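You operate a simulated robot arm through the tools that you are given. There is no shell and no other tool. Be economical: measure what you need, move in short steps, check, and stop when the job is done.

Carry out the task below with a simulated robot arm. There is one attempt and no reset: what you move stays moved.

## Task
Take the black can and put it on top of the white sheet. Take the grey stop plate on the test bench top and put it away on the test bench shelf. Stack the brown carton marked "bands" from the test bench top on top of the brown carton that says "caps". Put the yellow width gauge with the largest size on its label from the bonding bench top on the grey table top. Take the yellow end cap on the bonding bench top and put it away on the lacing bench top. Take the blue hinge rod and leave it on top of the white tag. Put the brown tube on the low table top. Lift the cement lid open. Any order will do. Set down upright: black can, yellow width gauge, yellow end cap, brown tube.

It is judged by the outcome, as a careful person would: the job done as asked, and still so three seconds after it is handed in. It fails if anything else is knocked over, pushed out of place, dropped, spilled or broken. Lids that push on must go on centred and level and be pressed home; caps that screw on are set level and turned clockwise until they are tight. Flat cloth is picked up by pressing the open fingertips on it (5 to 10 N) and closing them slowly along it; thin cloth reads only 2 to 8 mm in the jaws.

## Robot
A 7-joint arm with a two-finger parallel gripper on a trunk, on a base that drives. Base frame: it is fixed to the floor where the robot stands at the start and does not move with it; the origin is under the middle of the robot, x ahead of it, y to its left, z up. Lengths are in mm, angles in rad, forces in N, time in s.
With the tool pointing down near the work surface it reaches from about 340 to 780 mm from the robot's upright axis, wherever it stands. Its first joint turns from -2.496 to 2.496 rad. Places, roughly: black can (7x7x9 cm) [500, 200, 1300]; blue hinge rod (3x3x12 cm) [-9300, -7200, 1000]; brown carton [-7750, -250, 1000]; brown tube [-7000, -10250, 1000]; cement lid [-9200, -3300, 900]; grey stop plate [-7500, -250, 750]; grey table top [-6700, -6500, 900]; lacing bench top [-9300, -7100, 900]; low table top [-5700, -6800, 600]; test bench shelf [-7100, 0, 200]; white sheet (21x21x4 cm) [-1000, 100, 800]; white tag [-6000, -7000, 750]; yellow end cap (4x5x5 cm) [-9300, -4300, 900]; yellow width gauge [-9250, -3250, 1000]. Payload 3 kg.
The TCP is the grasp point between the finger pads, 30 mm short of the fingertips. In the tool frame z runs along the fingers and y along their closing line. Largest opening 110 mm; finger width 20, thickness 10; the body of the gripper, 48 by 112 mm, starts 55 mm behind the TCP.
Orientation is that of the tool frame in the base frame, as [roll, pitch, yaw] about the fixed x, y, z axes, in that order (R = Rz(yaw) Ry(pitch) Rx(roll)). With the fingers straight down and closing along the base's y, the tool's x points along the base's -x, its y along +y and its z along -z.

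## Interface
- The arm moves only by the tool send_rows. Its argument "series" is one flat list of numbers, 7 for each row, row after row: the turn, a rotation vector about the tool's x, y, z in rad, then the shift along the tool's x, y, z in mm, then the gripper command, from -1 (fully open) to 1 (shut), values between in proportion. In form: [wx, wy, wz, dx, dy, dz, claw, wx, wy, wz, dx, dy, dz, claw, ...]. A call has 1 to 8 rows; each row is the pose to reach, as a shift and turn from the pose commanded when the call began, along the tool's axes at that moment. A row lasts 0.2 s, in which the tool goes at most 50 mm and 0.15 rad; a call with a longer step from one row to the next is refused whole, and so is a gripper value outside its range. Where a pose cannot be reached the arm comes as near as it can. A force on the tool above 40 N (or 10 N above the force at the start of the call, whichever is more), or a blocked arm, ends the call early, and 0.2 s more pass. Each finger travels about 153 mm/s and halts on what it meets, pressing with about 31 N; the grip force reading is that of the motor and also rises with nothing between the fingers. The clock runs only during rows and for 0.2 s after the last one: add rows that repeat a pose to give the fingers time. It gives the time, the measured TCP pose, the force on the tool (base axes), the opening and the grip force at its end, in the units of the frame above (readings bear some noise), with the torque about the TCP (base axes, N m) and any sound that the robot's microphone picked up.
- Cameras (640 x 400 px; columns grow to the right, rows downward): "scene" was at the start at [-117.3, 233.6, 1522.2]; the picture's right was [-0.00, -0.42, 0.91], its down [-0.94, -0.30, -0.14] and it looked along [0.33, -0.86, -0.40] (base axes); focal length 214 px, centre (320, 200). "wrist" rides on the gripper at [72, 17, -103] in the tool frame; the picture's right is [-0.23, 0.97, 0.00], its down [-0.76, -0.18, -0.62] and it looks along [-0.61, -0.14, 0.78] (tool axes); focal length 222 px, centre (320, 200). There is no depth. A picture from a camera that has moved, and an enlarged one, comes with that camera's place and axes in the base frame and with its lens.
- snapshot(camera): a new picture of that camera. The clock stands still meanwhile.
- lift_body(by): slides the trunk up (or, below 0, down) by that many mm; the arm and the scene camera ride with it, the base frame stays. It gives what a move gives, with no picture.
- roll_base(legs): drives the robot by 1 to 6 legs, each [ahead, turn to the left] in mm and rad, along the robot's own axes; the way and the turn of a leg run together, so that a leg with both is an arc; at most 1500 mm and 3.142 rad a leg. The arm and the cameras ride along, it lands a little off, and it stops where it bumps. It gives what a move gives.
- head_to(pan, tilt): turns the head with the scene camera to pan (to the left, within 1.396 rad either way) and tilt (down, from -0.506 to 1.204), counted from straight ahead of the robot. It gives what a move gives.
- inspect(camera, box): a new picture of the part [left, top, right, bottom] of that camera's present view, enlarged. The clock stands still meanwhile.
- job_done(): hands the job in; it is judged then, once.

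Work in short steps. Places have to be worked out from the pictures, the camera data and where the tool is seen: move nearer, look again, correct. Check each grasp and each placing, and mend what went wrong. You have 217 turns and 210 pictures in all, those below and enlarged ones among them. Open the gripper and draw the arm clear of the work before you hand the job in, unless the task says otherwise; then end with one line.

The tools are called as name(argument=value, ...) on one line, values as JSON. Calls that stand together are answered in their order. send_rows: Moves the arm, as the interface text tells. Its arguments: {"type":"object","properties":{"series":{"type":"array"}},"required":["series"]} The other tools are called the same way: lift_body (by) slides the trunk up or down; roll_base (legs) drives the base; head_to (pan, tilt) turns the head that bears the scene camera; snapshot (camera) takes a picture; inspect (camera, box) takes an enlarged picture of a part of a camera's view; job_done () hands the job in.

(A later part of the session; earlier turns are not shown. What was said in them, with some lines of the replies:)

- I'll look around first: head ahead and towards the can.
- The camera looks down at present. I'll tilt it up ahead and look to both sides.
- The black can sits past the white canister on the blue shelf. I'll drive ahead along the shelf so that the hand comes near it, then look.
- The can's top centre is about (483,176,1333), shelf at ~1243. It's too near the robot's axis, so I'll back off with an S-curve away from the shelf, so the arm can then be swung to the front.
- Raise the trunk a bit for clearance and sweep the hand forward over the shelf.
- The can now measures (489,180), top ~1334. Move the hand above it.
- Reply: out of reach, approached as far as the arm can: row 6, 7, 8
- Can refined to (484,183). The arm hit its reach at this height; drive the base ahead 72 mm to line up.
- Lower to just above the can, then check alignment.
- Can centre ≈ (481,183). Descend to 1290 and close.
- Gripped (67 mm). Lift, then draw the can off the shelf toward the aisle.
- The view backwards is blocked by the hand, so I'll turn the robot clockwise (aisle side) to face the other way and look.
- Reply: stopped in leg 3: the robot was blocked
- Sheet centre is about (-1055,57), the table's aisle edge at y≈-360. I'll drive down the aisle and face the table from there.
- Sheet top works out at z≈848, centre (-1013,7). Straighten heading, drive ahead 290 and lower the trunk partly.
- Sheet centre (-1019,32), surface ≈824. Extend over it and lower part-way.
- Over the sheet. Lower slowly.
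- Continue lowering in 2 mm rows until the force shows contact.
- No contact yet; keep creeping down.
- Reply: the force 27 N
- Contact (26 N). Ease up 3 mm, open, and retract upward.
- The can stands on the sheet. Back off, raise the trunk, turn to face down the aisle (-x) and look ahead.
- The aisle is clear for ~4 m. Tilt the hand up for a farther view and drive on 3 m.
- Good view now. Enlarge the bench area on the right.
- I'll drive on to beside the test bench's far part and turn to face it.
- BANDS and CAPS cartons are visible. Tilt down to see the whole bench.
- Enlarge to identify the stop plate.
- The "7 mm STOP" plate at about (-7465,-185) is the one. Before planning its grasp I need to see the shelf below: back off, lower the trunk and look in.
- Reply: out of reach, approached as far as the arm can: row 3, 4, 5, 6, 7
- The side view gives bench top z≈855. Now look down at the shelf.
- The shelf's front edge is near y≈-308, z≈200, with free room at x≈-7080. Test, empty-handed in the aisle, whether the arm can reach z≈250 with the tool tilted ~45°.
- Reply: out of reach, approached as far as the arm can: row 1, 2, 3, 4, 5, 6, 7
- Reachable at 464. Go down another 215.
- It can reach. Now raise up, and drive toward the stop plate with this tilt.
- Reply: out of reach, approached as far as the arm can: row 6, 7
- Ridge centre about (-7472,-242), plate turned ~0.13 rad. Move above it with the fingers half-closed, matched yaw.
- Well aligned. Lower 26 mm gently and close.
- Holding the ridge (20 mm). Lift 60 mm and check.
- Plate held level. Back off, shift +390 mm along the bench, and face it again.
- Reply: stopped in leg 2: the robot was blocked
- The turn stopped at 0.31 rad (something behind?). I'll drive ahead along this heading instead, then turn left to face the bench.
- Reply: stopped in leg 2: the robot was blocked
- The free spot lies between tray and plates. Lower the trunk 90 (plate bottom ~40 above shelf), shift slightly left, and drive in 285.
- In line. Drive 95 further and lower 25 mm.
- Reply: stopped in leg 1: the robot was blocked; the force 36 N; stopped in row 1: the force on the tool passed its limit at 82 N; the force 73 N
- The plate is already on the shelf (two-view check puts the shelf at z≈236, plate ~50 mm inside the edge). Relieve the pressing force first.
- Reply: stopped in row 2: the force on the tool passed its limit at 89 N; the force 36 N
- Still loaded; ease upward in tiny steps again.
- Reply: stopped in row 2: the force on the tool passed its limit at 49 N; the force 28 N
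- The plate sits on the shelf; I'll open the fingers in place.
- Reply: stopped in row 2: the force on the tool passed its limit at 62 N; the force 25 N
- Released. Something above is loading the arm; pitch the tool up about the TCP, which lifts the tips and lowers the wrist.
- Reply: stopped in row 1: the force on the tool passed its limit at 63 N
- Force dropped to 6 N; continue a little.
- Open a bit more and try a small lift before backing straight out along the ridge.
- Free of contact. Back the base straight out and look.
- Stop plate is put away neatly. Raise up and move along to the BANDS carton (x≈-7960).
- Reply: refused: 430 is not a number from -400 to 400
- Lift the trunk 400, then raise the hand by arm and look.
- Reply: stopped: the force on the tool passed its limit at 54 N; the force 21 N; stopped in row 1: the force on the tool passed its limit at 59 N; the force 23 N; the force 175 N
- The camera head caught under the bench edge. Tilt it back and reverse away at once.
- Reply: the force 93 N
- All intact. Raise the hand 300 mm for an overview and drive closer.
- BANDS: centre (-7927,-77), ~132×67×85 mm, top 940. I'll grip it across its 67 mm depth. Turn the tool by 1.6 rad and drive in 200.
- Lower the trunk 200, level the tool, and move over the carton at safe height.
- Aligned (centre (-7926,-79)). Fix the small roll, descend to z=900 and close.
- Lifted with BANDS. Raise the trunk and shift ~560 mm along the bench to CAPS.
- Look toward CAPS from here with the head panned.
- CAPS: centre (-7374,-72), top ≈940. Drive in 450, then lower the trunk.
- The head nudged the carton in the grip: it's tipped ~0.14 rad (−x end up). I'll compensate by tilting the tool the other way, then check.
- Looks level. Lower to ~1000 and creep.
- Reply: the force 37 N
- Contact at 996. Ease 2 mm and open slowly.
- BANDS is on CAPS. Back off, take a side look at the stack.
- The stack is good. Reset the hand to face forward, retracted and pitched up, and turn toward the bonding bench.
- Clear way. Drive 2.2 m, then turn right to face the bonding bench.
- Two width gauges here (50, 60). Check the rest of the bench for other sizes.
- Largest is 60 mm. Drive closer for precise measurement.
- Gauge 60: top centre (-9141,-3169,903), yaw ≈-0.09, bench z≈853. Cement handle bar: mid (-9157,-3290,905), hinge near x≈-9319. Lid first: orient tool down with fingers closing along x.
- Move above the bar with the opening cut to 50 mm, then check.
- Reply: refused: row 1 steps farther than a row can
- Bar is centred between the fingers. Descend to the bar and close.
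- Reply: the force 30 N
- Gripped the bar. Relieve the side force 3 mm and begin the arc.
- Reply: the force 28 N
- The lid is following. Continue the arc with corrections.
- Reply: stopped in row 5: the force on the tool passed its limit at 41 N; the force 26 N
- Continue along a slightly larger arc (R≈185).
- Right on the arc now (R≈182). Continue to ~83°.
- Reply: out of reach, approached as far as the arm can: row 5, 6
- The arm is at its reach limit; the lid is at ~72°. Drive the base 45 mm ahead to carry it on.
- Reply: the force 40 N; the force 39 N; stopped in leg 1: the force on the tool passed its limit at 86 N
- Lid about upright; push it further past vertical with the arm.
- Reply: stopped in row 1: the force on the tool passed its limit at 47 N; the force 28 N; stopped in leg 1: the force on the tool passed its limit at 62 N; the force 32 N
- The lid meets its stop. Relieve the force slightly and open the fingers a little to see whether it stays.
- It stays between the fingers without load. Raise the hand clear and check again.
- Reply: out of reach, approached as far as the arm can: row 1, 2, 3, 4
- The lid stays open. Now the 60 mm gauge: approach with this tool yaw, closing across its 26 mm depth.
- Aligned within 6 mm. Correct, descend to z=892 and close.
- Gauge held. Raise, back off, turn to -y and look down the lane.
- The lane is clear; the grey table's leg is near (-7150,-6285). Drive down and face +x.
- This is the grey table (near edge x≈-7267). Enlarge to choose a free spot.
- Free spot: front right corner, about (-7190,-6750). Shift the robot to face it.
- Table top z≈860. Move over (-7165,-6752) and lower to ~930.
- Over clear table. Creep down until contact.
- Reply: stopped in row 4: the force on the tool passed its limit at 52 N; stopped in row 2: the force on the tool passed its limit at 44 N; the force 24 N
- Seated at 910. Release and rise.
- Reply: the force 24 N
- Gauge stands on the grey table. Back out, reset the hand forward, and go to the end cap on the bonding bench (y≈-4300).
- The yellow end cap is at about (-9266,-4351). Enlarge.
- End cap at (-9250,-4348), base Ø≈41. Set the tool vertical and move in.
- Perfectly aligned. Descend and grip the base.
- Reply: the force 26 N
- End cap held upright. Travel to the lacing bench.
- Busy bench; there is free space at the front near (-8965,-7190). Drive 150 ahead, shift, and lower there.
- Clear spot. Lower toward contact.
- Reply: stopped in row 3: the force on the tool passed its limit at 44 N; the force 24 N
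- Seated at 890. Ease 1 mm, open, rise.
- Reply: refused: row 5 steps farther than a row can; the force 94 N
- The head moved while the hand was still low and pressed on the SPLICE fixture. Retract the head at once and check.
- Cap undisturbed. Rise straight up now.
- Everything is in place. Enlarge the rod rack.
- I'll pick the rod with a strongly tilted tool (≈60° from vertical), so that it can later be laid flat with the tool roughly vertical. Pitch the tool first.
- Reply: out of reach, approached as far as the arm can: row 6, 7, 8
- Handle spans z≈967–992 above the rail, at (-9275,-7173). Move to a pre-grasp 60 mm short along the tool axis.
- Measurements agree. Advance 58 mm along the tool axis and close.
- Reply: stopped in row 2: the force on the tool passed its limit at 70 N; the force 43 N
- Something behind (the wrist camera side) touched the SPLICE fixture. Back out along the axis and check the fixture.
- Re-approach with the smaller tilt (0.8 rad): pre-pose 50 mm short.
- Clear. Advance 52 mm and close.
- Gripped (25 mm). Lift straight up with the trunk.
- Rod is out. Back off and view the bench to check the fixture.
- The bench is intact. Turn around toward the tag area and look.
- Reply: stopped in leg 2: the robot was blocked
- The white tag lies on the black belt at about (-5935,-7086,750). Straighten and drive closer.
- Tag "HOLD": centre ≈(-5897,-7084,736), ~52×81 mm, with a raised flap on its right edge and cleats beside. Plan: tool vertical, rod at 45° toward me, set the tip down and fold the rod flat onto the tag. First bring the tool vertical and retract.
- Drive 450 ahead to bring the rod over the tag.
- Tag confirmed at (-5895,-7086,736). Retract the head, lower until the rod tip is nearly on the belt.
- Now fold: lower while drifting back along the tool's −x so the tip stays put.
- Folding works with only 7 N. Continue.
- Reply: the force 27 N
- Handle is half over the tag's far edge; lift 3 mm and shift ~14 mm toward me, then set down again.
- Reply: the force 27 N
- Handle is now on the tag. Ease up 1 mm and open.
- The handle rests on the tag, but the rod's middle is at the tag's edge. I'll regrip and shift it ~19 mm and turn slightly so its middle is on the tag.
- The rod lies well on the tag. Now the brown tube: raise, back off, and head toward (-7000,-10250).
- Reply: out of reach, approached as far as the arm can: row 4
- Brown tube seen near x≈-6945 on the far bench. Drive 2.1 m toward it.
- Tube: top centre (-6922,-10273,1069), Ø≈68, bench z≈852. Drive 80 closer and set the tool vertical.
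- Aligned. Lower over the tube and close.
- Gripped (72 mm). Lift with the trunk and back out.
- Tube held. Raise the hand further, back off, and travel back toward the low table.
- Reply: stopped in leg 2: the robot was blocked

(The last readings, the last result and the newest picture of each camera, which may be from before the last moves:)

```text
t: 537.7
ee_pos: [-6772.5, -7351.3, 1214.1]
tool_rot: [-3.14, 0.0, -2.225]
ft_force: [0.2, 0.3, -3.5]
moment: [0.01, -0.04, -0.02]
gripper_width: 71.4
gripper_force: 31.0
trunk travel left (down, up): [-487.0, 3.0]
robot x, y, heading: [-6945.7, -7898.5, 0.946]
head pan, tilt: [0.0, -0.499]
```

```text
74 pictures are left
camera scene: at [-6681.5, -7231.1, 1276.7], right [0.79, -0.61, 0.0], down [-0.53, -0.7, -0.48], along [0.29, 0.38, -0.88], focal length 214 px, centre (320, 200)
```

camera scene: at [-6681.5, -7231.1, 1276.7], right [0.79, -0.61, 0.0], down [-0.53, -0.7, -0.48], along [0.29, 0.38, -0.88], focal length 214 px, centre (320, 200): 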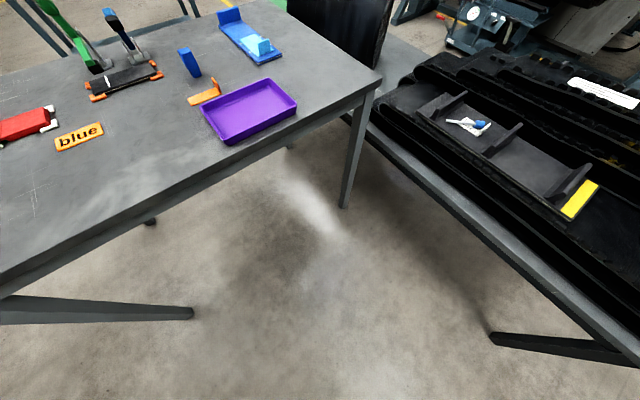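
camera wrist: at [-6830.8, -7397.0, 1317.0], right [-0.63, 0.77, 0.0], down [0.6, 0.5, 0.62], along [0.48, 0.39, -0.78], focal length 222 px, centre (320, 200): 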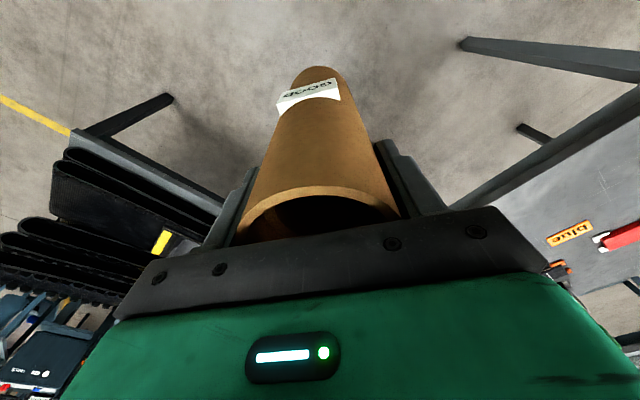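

The scene shows the rod on its tag and the low table's free lane beyond the grey table's corner. Shift the hand right 215 mm, then drive 900 on.

send_rows(series=[0, 0, 0, 0, -43, 0, 1, 0, 0, 0, 0, -86, 0, 1, 0, 0, 0, 0, -129, 0, 1, 0, 0, 0, 0, -172, 0, 1, 0, 0, 0, 0, -215, 0, 1])

roll_base(legs=[[850, 0]])

snapshot(camera="scene")

```text
t: 538.9
ee_pos: [-6603.7, -7480.6, 1212.6]
tool_rot: [-3.14, -0.001, -2.226]
ft_force: [-0.2, 0.3, -2.8]
moment: [0.01, -0.03, 0.01]
gripper_width: 71.9
gripper_force: 30.7
trunk travel left (down, up): [-487.0, 3.0]
robot x, y, heading: [-6947.2, -7901.4, 0.942]
head pan, tilt: [0.0, -0.499]
```

```text
t: 543.4
ee_pos: [-6103.7, -6818.7, 1214.0]
tool_rot: [-3.141, 0.0, -2.241]
ft_force: [-0.3, 0.0, -3.2]
moment: [0.02, -0.02, 0.0]
gripper_width: 72.0
gripper_force: 31.0
trunk travel left (down, up): [-487.0, 3.0]
robot x, y, heading: [-6448.8, -7229.6, 0.932]
head pan, tilt: [0.0, -0.499]
```

```text
73 pictures are left
camera scene: at [-6009.7, -6698.9, 1275.9], right [0.78, -0.62, 0.0], down [-0.55, -0.69, -0.48], along [0.3, 0.37, -0.88], focal length 214 px, centre (320, 200)
```

scene: 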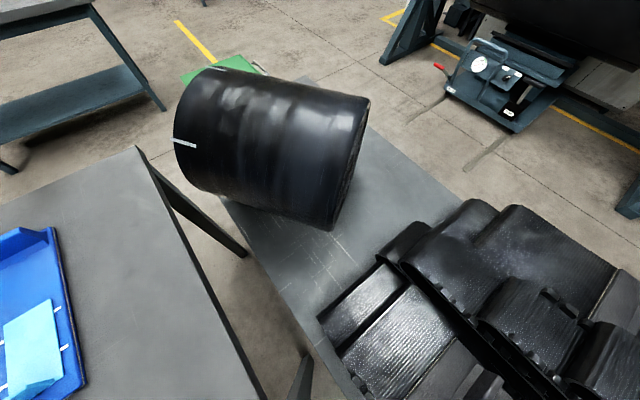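

Clear spot at about (-5960,-6625). Drive 130 more.

head_to(pan=0, tilt=1.2)

roll_base(legs=[[130, 0]])

```text
t: 545.1
ee_pos: [-6102.6, -6816.8, 1213.5]
tool_rot: [-3.14, 0.0, -2.242]
ft_force: [0.9, -0.2, -3.1]
moment: [0.01, -0.02, -0.01]
gripper_width: 71.9
gripper_force: 31.4
trunk travel left (down, up): [-487.0, 3.0]
robot x, y, heading: [-6454.3, -7227.4, 0.926]
head pan, tilt: [0.0, 1.201]
```

```text
t: 546.4
ee_pos: [-6025.9, -6714.1, 1213.7]
tool_rot: [-3.14, -0.002, -2.239]
ft_force: [0.0, -0.2, -2.5]
moment: [0.0, -0.02, -0.02]
gripper_width: 72.0
gripper_force: 31.0
trunk travel left (down, up): [-487.0, 3.0]
robot x, y, heading: [-6375.6, -7131.6, 0.926]
head pan, tilt: [0.0, 1.201]
```

send_rows(series=[0, 0, 0, -40, 1, 0, 1, 0, 0, 0, -80, 2, 10, 1, 0, 0, 0, -111, 3, 20, 1])

lift_body(by=-290)

snapshot(camera="wrist")

```text
t: 547.1
ee_pos: [-5959.7, -6625.4, 1192.9]
tool_rot: [-3.138, -0.002, -2.239]
ft_force: [0.2, -0.8, -3.5]
moment: [0.01, 0.0, 0.01]
gripper_width: 71.7
gripper_force: 31.4
trunk travel left (down, up): [-487.0, 3.0]
robot x, y, heading: [-6376.8, -7130.4, 0.922]
head pan, tilt: [0.0, 1.201]
```

```text
t: 550.1
ee_pos: [-5961.8, -6625.9, 904.2]
tool_rot: [-3.141, -0.004, -2.238]
ft_force: [-1.0, -0.2, -2.5]
moment: [-0.04, -0.04, -0.02]
gripper_width: 71.8
gripper_force: 30.2
trunk travel left (down, up): [-197.0, 293.0]
robot x, y, heading: [-6374.3, -7126.9, 0.93]
head pan, tilt: [0.0, 1.201]
```

```text
72 pictures are left
camera wrist: at [-6019.1, -6671.1, 1008.0], right [-0.62, 0.78, 0.0], down [0.61, 0.49, 0.62], along [0.49, 0.39, -0.78], focal length 222 px, centre (320, 200)
```

wrist: 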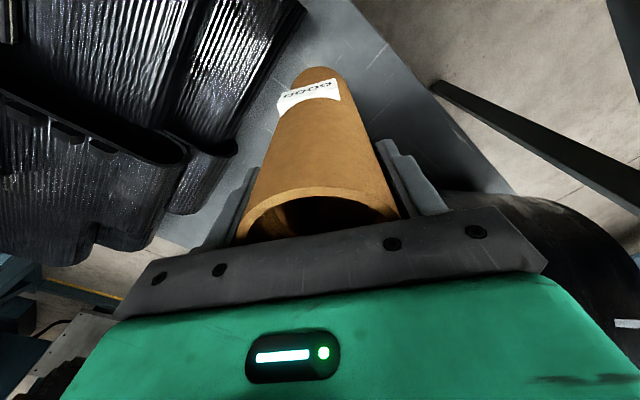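

Clear of belts and roll. Lower another 100 by trunk, then creep.

lift_body(by=-95)

snapshot(camera="wrist")

```text
t: 551.4
ee_pos: [-5961.2, -6626.2, 809.5]
tool_rot: [-3.139, -0.002, -2.24]
ft_force: [0.2, -0.2, -2.6]
moment: [0.01, 0.01, 0.02]
gripper_width: 72.1
gripper_force: 30.6
trunk travel left (down, up): [-102.0, 388.0]
robot x, y, heading: [-6370.8, -7129.4, 0.924]
head pan, tilt: [0.0, 1.201]
```

```text
71 pictures are left
camera wrist: at [-6019.1, -6671.1, 913.0], right [-0.62, 0.78, 0.0], down [0.61, 0.49, 0.62], along [0.49, 0.39, -0.78], focal length 222 px, centre (320, 200)
```

wrist: 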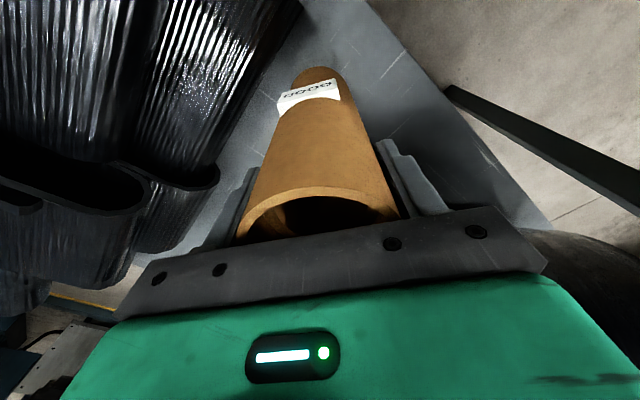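

send_rows(series=[0, 0, 0, 0, 0, 6, 1, 0, 0, 0, 0, 0, 12, 1, 0, 0, 0, 0, 0, 16, 1, 0, 0, 0, 0, 0, 20, 1, 0, 0, 0, 0, 0, 23, 1, 0, 0, 0, 0, 0, 26, 1])

```text
t: 552.8
ee_pos: [-5961.7, -6625.4, 783.5]
tool_rot: [-3.139, -0.001, -2.238]
ft_force: [0.1, 0.3, -2.5]
moment: [0.0, 0.01, 0.01]
gripper_width: 71.6
gripper_force: 30.8
trunk travel left (down, up): [-102.0, 388.0]
robot x, y, heading: [-6376.5, -7131.4, 0.93]
head pan, tilt: [0.0, 1.201]
```

send_rows(series=[0, 0, 0, 0, 0, 3, 1, 0, 0, 0, 0, 0, 6, 1, 0, 0, 0, 0, 0, 9, 1, 0, 0, 0, 0, 0, 12, 1, 0, 0, 0, 0, 0, 15, 1])

```text
t: 554.0
ee_pos: [-5960.8, -6625.9, 769.2]
tool_rot: [-3.139, 0.0, -2.241]
ft_force: [0.3, 0.4, -2.6]
moment: [-0.03, -0.01, 0.04]
gripper_width: 71.9
gripper_force: 31.1
trunk travel left (down, up): [-102.0, 388.0]
robot x, y, heading: [-6371.4, -7126.3, 0.932]
head pan, tilt: [0.0, 1.201]
```

send_rows(series=[0, 0, 0, 0, 0, 3, 1, 0, 0, 0, 0, 0, 6, 1, 0, 0, 0, 0, 0, 9, 1, 0, 0, 0, 0, 0, 12, 1, 0, 0, 0, 0, 0, 15, 1, 0, 0, 0, 0, 0, 18, 1])

snapshot(camera="wrist")

```text
t: 555.2
ee_pos: [-5961.9, -6626.4, 754.7]
tool_rot: [-3.14, 0.003, -2.238]
ft_force: [-1.6, -2.0, 12.8]
moment: [0.16, 0.3, 0.07]
gripper_width: 71.6
gripper_force: 31.2
trunk travel left (down, up): [-102.0, 388.0]
robot x, y, heading: [-6375.5, -7132.2, 0.932]
head pan, tilt: [0.0, 1.201]
stopped in row 6: the force on the tool passed its limit at 45 N (the readings are from after the stop); the commanded pose is now the measured one
```

```text
70 pictures are left
camera wrist: at [-6019.9, -6672.2, 858.8], right [-0.62, 0.78, 0.0], down [0.61, 0.49, 0.63], along [0.49, 0.39, -0.78], focal length 222 px, centre (320, 200)
```

wrist: 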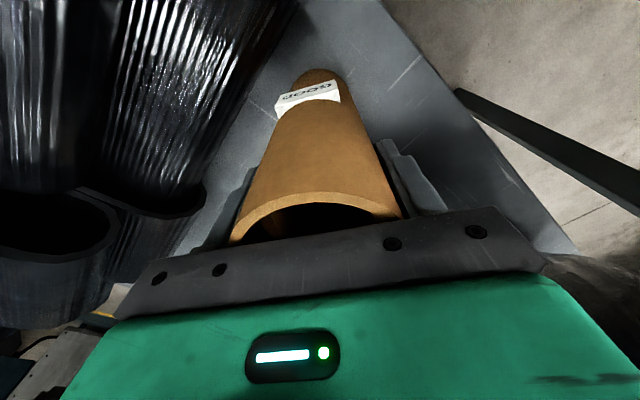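

Bottom contact. Ease and open.

send_rows(series=[0, 0, 0, 0, 0, -1, 0.6, 0, 0, 0, 0, 0, -1, -0.35, 0, 0, 0, 0, 0, -1, -0.6, 0, 0, 0, 0, 0, -1, -0.9, 0, 0, 0, 0, 0, -1, -0.9])

snapshot(camera="wrist")

```text
t: 556.5
ee_pos: [-5962.1, -6627.0, 754.5]
tool_rot: [-3.14, 0.0, -2.24]
ft_force: [0.6, 0.2, -0.4]
moment: [0.01, 0.04, 0.01]
gripper_width: 104.6
gripper_force: 0.1
trunk travel left (down, up): [-102.0, 388.0]
robot x, y, heading: [-6376.8, -7128.5, 0.927]
head pan, tilt: [0.0, 1.201]
```

```text
69 pictures are left
camera wrist: at [-6020.0, -6671.8, 858.8], right [-0.62, 0.78, 0.0], down [0.61, 0.49, 0.62], along [0.49, 0.39, -0.78], focal length 222 px, centre (320, 200)
```

wrist: 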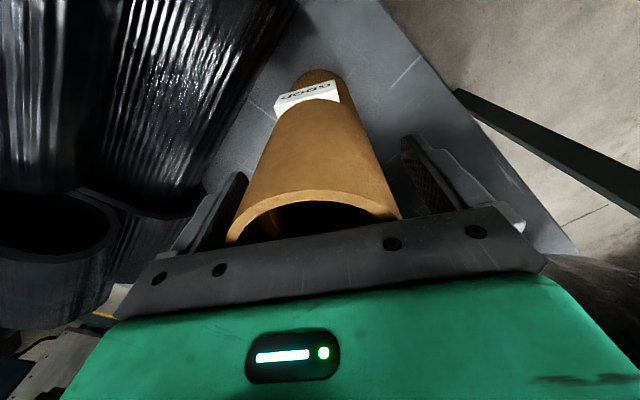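

Free of the tube. Rise straight up with the trunk.

lift_body(by=380)

head_to(pan=0, tilt=0.2)

snapshot(camera="wrist")

snapshot(camera="scene")

```text
t: 560.1
ee_pos: [-5961.0, -6626.4, 1133.8]
tool_rot: [-3.14, 0.0, -2.24]
ft_force: [-0.2, -0.4, 1.0]
moment: [0.01, -0.01, -0.01]
gripper_width: 104.7
gripper_force: 0.1
trunk travel left (down, up): [-482.0, 8.0]
robot x, y, heading: [-6375.7, -7128.9, 0.929]
head pan, tilt: [0.0, 1.201]
```

```text
t: 561.4
ee_pos: [-5962.8, -6625.7, 1134.0]
tool_rot: [-3.139, 0.0, -2.239]
ft_force: [-0.4, -0.1, 0.4]
moment: [0.02, 0.01, -0.01]
gripper_width: 104.2
gripper_force: 0.0
trunk travel left (down, up): [-482.0, 8.0]
robot x, y, heading: [-6373.2, -7132.3, 0.931]
head pan, tilt: [0.0, 0.201]
```

```text
68 pictures are left
camera wrist: at [-6019.8, -6671.6, 1238.7], right [-0.62, 0.78, 0.0], down [0.61, 0.49, 0.62], along [0.49, 0.39, -0.78], focal length 222 px, centre (320, 200)
```

wrist: 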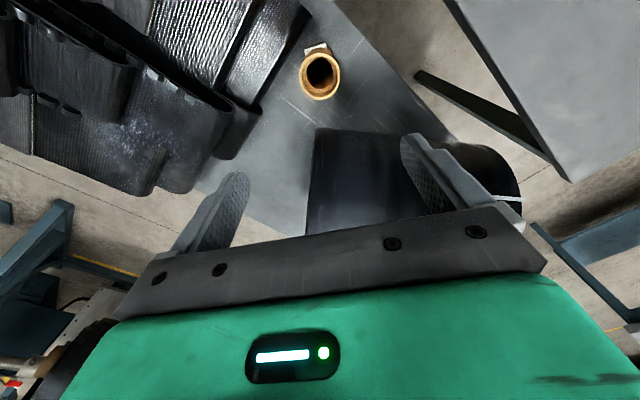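

```text
67 pictures are left
camera scene: at [-5904.5, -6553.9, 1172.2], right [0.78, -0.62, 0.0], down [-0.61, -0.77, 0.2], along [-0.12, -0.16, -0.98], focal length 214 px, centre (320, 200)
```

scene: 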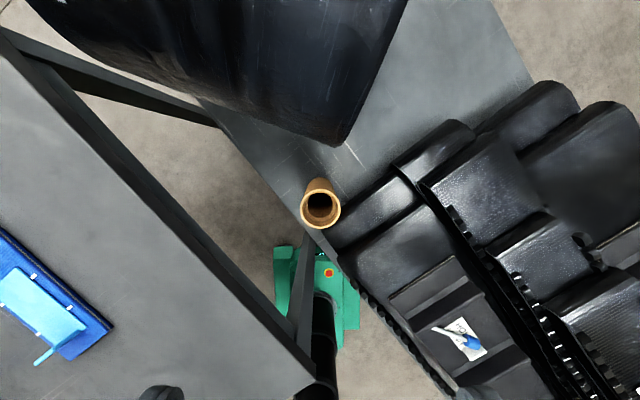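

Tube stands upright on the low table and the rod is still on the tag. Back away and finish.

roll_base(legs=[[-500, 0]])

head_to(pan=0, tilt=-0.4)

snapshot(camera="scene")

```text
t: 564.3
ee_pos: [-6261.8, -7026.0, 1134.9]
tool_rot: [-3.139, 0.001, -2.237]
ft_force: [0.7, 0.1, 0.0]
moment: [0.01, -0.02, -0.01]
gripper_width: 104.4
gripper_force: 0.0
trunk travel left (down, up): [-482.0, 8.0]
robot x, y, heading: [-6672.8, -7528.6, 0.931]
head pan, tilt: [0.0, 0.201]
```

```text
t: 565.3
ee_pos: [-6262.2, -7025.2, 1135.2]
tool_rot: [-3.141, 0.001, -2.238]
ft_force: [-0.3, -0.3, -0.1]
moment: [-0.01, 0.01, 0.01]
gripper_width: 104.5
gripper_force: 0.0
trunk travel left (down, up): [-482.0, 8.0]
robot x, y, heading: [-6673.7, -7527.8, 0.927]
head pan, tilt: [0.0, -0.4]
```

```text
66 pictures are left
camera scene: at [-6172.6, -6912.8, 1192.8], right [0.79, -0.62, 0.0], down [-0.57, -0.72, -0.39], along [0.24, 0.3, -0.92], focal length 214 px, centre (320, 200)
```

scene: 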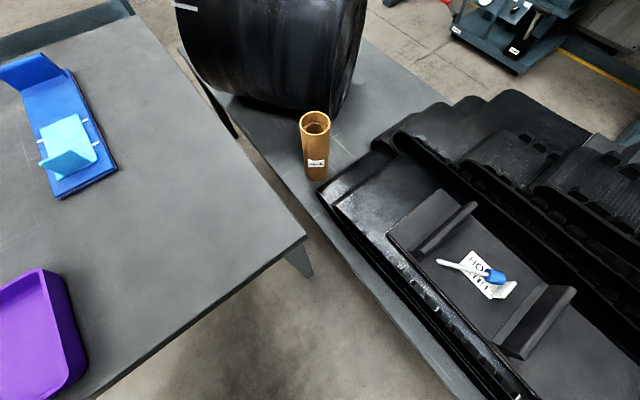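

Everything is in place and the gripper is open and clear; handing in.

job_done()

```text
The job is handed in.
```

I finished all eight tasks and handed the job in, with the gripper open and the arm clear; on the way the robot's head pressed on the test bench edge and the SPLICE fixture, and its wrist bumped the fixture, and later pictures showed nothing out of place.
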